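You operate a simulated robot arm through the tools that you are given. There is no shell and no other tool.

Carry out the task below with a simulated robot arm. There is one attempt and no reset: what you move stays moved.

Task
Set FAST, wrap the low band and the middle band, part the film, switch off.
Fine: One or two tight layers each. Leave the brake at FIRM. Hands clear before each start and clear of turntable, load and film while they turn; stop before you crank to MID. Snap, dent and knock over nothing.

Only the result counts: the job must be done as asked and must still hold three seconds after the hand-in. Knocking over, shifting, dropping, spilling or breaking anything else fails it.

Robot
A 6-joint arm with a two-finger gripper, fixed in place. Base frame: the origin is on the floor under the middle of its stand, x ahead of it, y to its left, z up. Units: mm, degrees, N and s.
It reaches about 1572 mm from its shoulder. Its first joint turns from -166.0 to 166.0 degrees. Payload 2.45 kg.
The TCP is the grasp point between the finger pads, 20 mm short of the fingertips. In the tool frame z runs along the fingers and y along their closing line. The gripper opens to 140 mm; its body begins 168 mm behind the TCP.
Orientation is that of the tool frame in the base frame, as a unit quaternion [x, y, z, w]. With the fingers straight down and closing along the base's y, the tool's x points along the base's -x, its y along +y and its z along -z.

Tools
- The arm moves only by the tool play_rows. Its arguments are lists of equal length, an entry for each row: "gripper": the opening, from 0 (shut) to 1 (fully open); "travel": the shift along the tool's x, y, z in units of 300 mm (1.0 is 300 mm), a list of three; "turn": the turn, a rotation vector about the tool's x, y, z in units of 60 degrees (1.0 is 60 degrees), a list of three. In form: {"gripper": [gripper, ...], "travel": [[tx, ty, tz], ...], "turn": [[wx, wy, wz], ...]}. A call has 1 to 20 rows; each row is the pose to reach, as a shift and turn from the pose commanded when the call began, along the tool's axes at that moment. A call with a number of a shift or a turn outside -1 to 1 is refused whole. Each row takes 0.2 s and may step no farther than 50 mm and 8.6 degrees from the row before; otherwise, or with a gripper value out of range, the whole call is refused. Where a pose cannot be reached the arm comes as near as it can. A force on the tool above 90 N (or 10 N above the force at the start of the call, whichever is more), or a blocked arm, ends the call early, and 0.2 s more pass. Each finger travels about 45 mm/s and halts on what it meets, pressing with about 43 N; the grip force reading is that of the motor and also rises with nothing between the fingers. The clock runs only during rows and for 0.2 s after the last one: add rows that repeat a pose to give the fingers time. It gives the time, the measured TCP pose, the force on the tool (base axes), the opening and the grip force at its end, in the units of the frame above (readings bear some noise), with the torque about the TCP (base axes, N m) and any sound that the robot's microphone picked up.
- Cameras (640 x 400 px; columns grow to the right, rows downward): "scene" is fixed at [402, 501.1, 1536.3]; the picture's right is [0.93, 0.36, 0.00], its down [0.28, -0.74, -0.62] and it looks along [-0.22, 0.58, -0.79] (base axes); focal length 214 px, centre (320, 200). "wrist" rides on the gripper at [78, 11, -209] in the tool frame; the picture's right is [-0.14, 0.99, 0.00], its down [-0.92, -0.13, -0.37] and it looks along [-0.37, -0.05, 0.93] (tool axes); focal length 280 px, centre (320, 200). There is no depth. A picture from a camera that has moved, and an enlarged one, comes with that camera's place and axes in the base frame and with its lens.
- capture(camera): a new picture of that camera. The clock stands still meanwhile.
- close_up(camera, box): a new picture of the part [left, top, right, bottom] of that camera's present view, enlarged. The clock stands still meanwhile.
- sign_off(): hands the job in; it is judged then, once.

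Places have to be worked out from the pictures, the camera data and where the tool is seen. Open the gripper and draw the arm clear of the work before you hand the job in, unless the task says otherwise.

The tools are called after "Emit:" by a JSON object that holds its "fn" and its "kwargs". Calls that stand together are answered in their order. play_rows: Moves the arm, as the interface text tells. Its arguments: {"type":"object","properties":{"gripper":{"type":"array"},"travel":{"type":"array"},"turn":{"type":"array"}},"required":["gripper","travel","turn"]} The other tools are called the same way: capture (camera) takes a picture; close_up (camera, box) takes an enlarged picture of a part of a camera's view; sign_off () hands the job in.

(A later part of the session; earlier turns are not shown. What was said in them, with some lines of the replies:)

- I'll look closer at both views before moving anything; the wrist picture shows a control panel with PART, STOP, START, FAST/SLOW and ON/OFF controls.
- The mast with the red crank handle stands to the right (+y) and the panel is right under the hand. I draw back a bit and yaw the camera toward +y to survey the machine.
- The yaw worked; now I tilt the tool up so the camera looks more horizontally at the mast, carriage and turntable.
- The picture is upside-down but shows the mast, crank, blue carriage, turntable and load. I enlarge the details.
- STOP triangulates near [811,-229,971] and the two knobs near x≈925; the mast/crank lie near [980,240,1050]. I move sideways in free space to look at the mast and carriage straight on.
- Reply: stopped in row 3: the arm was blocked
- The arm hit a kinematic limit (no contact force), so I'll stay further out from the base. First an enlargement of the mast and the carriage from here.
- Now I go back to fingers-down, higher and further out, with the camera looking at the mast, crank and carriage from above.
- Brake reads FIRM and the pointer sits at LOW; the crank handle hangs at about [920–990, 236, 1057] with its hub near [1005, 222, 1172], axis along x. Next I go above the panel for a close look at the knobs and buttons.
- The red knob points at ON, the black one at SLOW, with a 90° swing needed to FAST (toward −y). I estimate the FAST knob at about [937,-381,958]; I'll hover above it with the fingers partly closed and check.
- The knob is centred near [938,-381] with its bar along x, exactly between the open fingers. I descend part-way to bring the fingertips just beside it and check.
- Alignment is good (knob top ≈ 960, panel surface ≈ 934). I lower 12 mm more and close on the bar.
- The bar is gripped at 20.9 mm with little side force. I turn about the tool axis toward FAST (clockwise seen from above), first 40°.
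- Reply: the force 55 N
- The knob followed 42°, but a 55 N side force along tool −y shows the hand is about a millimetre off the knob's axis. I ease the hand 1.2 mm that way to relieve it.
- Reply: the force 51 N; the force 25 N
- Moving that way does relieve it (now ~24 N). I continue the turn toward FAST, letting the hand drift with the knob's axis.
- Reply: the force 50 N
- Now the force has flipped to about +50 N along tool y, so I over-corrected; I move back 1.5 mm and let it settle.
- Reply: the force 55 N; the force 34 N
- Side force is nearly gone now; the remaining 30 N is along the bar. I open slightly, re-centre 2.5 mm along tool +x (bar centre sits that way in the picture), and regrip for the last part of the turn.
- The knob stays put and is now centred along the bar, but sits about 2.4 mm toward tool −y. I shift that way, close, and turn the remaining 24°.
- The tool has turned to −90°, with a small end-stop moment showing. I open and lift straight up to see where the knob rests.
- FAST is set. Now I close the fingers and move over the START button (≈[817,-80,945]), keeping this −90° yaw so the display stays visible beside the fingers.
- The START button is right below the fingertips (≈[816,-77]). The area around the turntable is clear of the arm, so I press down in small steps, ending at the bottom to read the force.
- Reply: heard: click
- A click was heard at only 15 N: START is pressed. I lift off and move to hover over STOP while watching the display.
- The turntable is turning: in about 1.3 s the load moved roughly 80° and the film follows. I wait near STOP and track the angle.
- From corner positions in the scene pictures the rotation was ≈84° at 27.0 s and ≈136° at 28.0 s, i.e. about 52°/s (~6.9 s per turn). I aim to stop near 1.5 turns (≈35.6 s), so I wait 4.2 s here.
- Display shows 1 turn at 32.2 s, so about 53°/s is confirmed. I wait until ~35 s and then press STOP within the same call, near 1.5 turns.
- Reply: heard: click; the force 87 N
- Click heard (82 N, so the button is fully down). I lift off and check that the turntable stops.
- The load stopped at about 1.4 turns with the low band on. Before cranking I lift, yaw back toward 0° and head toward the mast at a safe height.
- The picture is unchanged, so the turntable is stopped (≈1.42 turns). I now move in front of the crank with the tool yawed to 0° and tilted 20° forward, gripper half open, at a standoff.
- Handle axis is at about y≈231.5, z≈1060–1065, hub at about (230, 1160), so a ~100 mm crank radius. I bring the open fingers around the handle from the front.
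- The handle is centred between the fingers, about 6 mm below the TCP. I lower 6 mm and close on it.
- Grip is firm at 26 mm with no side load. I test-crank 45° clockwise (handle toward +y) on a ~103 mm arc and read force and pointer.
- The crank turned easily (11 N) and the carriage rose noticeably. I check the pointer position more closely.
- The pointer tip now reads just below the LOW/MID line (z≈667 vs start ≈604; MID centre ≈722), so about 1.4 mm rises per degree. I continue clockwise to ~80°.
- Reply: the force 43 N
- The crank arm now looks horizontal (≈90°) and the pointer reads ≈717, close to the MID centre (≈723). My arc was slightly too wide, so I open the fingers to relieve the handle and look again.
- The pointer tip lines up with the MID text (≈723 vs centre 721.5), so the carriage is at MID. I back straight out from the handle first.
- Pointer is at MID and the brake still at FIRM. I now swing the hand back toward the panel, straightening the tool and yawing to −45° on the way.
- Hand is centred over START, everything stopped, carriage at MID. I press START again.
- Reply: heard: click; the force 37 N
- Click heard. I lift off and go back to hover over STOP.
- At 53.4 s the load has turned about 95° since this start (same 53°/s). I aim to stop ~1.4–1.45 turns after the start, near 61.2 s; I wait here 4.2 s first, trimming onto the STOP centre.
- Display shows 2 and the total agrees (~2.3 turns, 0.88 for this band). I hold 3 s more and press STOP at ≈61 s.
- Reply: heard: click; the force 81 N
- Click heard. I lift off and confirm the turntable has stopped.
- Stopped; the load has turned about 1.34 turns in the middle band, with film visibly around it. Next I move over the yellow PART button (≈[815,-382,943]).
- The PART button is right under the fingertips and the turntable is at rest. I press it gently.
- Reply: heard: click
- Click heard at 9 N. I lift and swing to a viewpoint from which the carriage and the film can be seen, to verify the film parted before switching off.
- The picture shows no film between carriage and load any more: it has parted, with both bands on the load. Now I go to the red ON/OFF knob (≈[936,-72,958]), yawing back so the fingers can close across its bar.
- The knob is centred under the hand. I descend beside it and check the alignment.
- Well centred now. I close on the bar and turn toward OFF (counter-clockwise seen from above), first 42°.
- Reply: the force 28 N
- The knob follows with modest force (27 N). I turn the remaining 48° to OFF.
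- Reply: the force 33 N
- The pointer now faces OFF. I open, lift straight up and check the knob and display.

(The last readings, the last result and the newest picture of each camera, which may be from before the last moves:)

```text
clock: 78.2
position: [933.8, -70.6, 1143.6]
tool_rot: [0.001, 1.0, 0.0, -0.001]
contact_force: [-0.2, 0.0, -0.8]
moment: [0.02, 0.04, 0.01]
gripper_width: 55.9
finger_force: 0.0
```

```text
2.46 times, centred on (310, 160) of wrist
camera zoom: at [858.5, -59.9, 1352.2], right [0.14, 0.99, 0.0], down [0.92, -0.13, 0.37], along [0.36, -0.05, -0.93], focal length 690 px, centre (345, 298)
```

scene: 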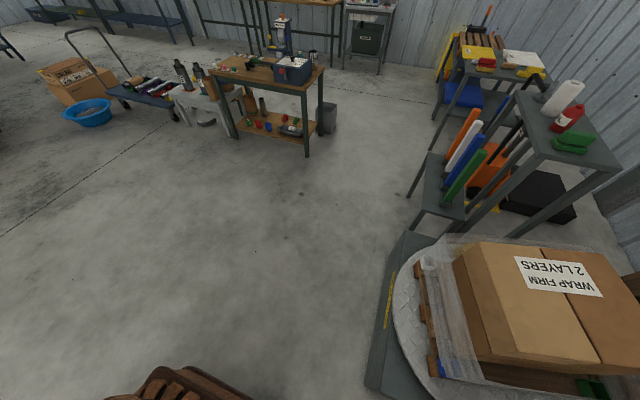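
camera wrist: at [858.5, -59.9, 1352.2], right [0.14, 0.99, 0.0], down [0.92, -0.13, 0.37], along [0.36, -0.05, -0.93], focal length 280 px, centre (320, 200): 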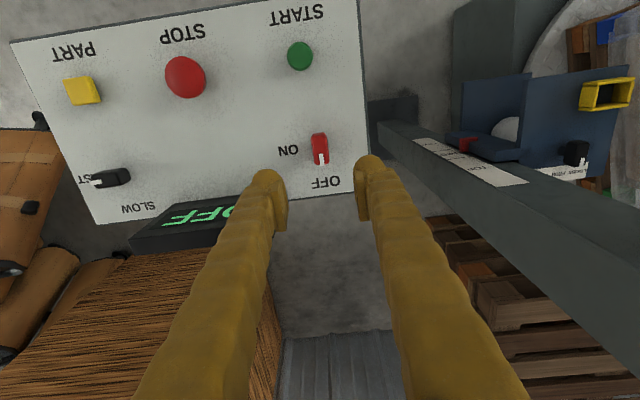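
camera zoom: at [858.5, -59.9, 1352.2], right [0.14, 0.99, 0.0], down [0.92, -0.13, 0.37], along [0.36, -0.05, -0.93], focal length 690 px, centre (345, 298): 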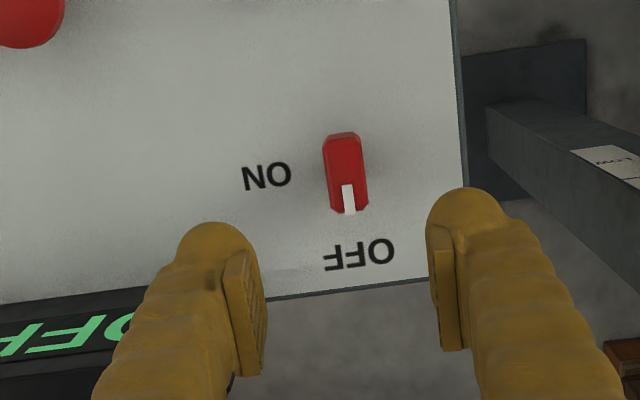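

Display reads OFF, red knob at OFF, black knob at FAST. I open the gripper fully and draw the arm up and back, clear of the machine.

Emit:
{"fn": "play_rows", "kwargs": {"gripper": [0.5, 0.6, 0.7, 0.8, 0.9, 1, 1, 1], "travel": [[0.08, 0, -0.09], [0.16, 0, -0.18], [0.25, 0, -0.27], [0.34, 0, -0.36], [0.43, 0, -0.45], [0.52, 0, -0.54], [0.6, 0, -0.63], [0.67, 0, -0.7]], "turn": [[0, 0, 0], [0, 0, 0], [0, 0, 0], [0, 0, 0], [0, 0, 0], [0, 0, 0], [0, 0, 0], [0, 0, 0]]}}

Emit:
{"fn": "capture", "kwargs": {"camera": "wrist"}}

Emit:
{"fn": "close_up", "kwargs": {"camera": "wrist", "box": [420, 60, 640, 280]}}

Emit:
{"fn": "close_up", "kwargs": {"camera": "scene", "box": [360, 200, 640, 400]}}

```text
clock: 80.0
position: [733.3, -70.7, 1352.5]
tool_rot: [0.0, 1.0, 0.0, 0.0]
contact_force: [1.0, -0.5, -0.9]
moment: [0.0, 0.05, 0.03]
gripper_width: 139.8
finger_force: 0.1
```

```text
taken
camera wrist: at [656.9, -58.0, 1561.0], right [0.14, 0.99, 0.0], down [0.92, -0.13, 0.37], along [0.36, -0.05, -0.93], focal length 280 px, centre (320, 200)
```

wrist: 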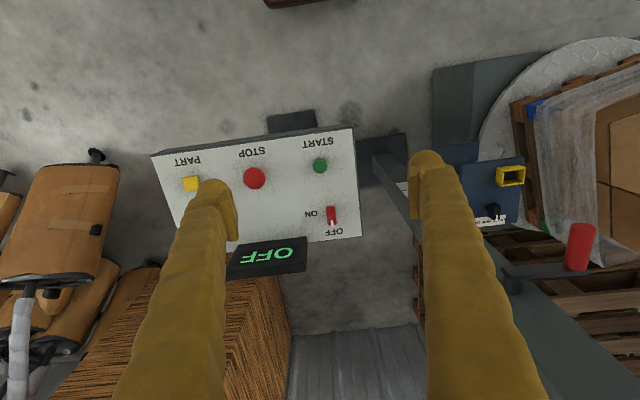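

```text
1.82 times, centred on (530, 170) of wrist
camera zoom: at [656.9, -58.0, 1561.0], right [0.14, 0.99, 0.0], down [0.92, -0.13, 0.37], along [0.36, -0.05, -0.93], focal length 510 px, centre (-62, 254)
```

zoom: 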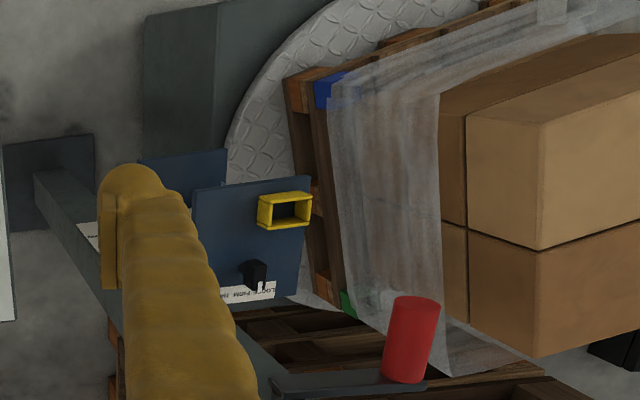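

```text
2.00 times, centred on (500, 300) of scene
camera zoom: at [402.0, 501.1, 1536.3], right [0.93, 0.36, 0.0], down [0.28, -0.74, -0.62], along [-0.22, 0.58, -0.79], focal length 429 px, centre (-40, 0)
```

zoom: 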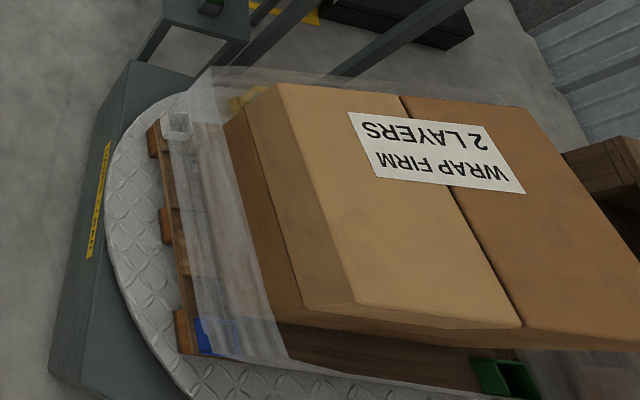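

The film is parted with both bands on the load, the display reads OFF, the brake is still at FIRM, and the arm is clear with the gripper open. I hand the job in.

Emit:
{"fn": "sign_off", "kwargs": {}}

```text
The job is handed in.
```

The job is done and handed in: the low and middle bands are wrapped at FAST, the film is parted and the machine is off. I don't have the judge's result.

- **Low band:** about 1.4 turns, worked out from the load's position in the pictures.
- **Cranking to MID:** I stopped the turntable first. The pointer then lined up with the MID mark.
- **Middle band:** about 1.35 turns, worked out the same way.
- **Tightness:** I judged it only by eye. The film looked snug around the load, and the brake stayed at FIRM throughout.
- **Parting and power:** after I pressed PART, no film ran from the carriage to the load. The display now reads OFF.
- **Hands clear:** for both starts and while the turntable ran, the hand was only at the control panel, well away from the turntable, load and film.

I saw no breaks, dents or anything knocked over. The STOP presses were the firmest contact, at up to about 82 N. At the end the arm was drawn back with the gripper open.
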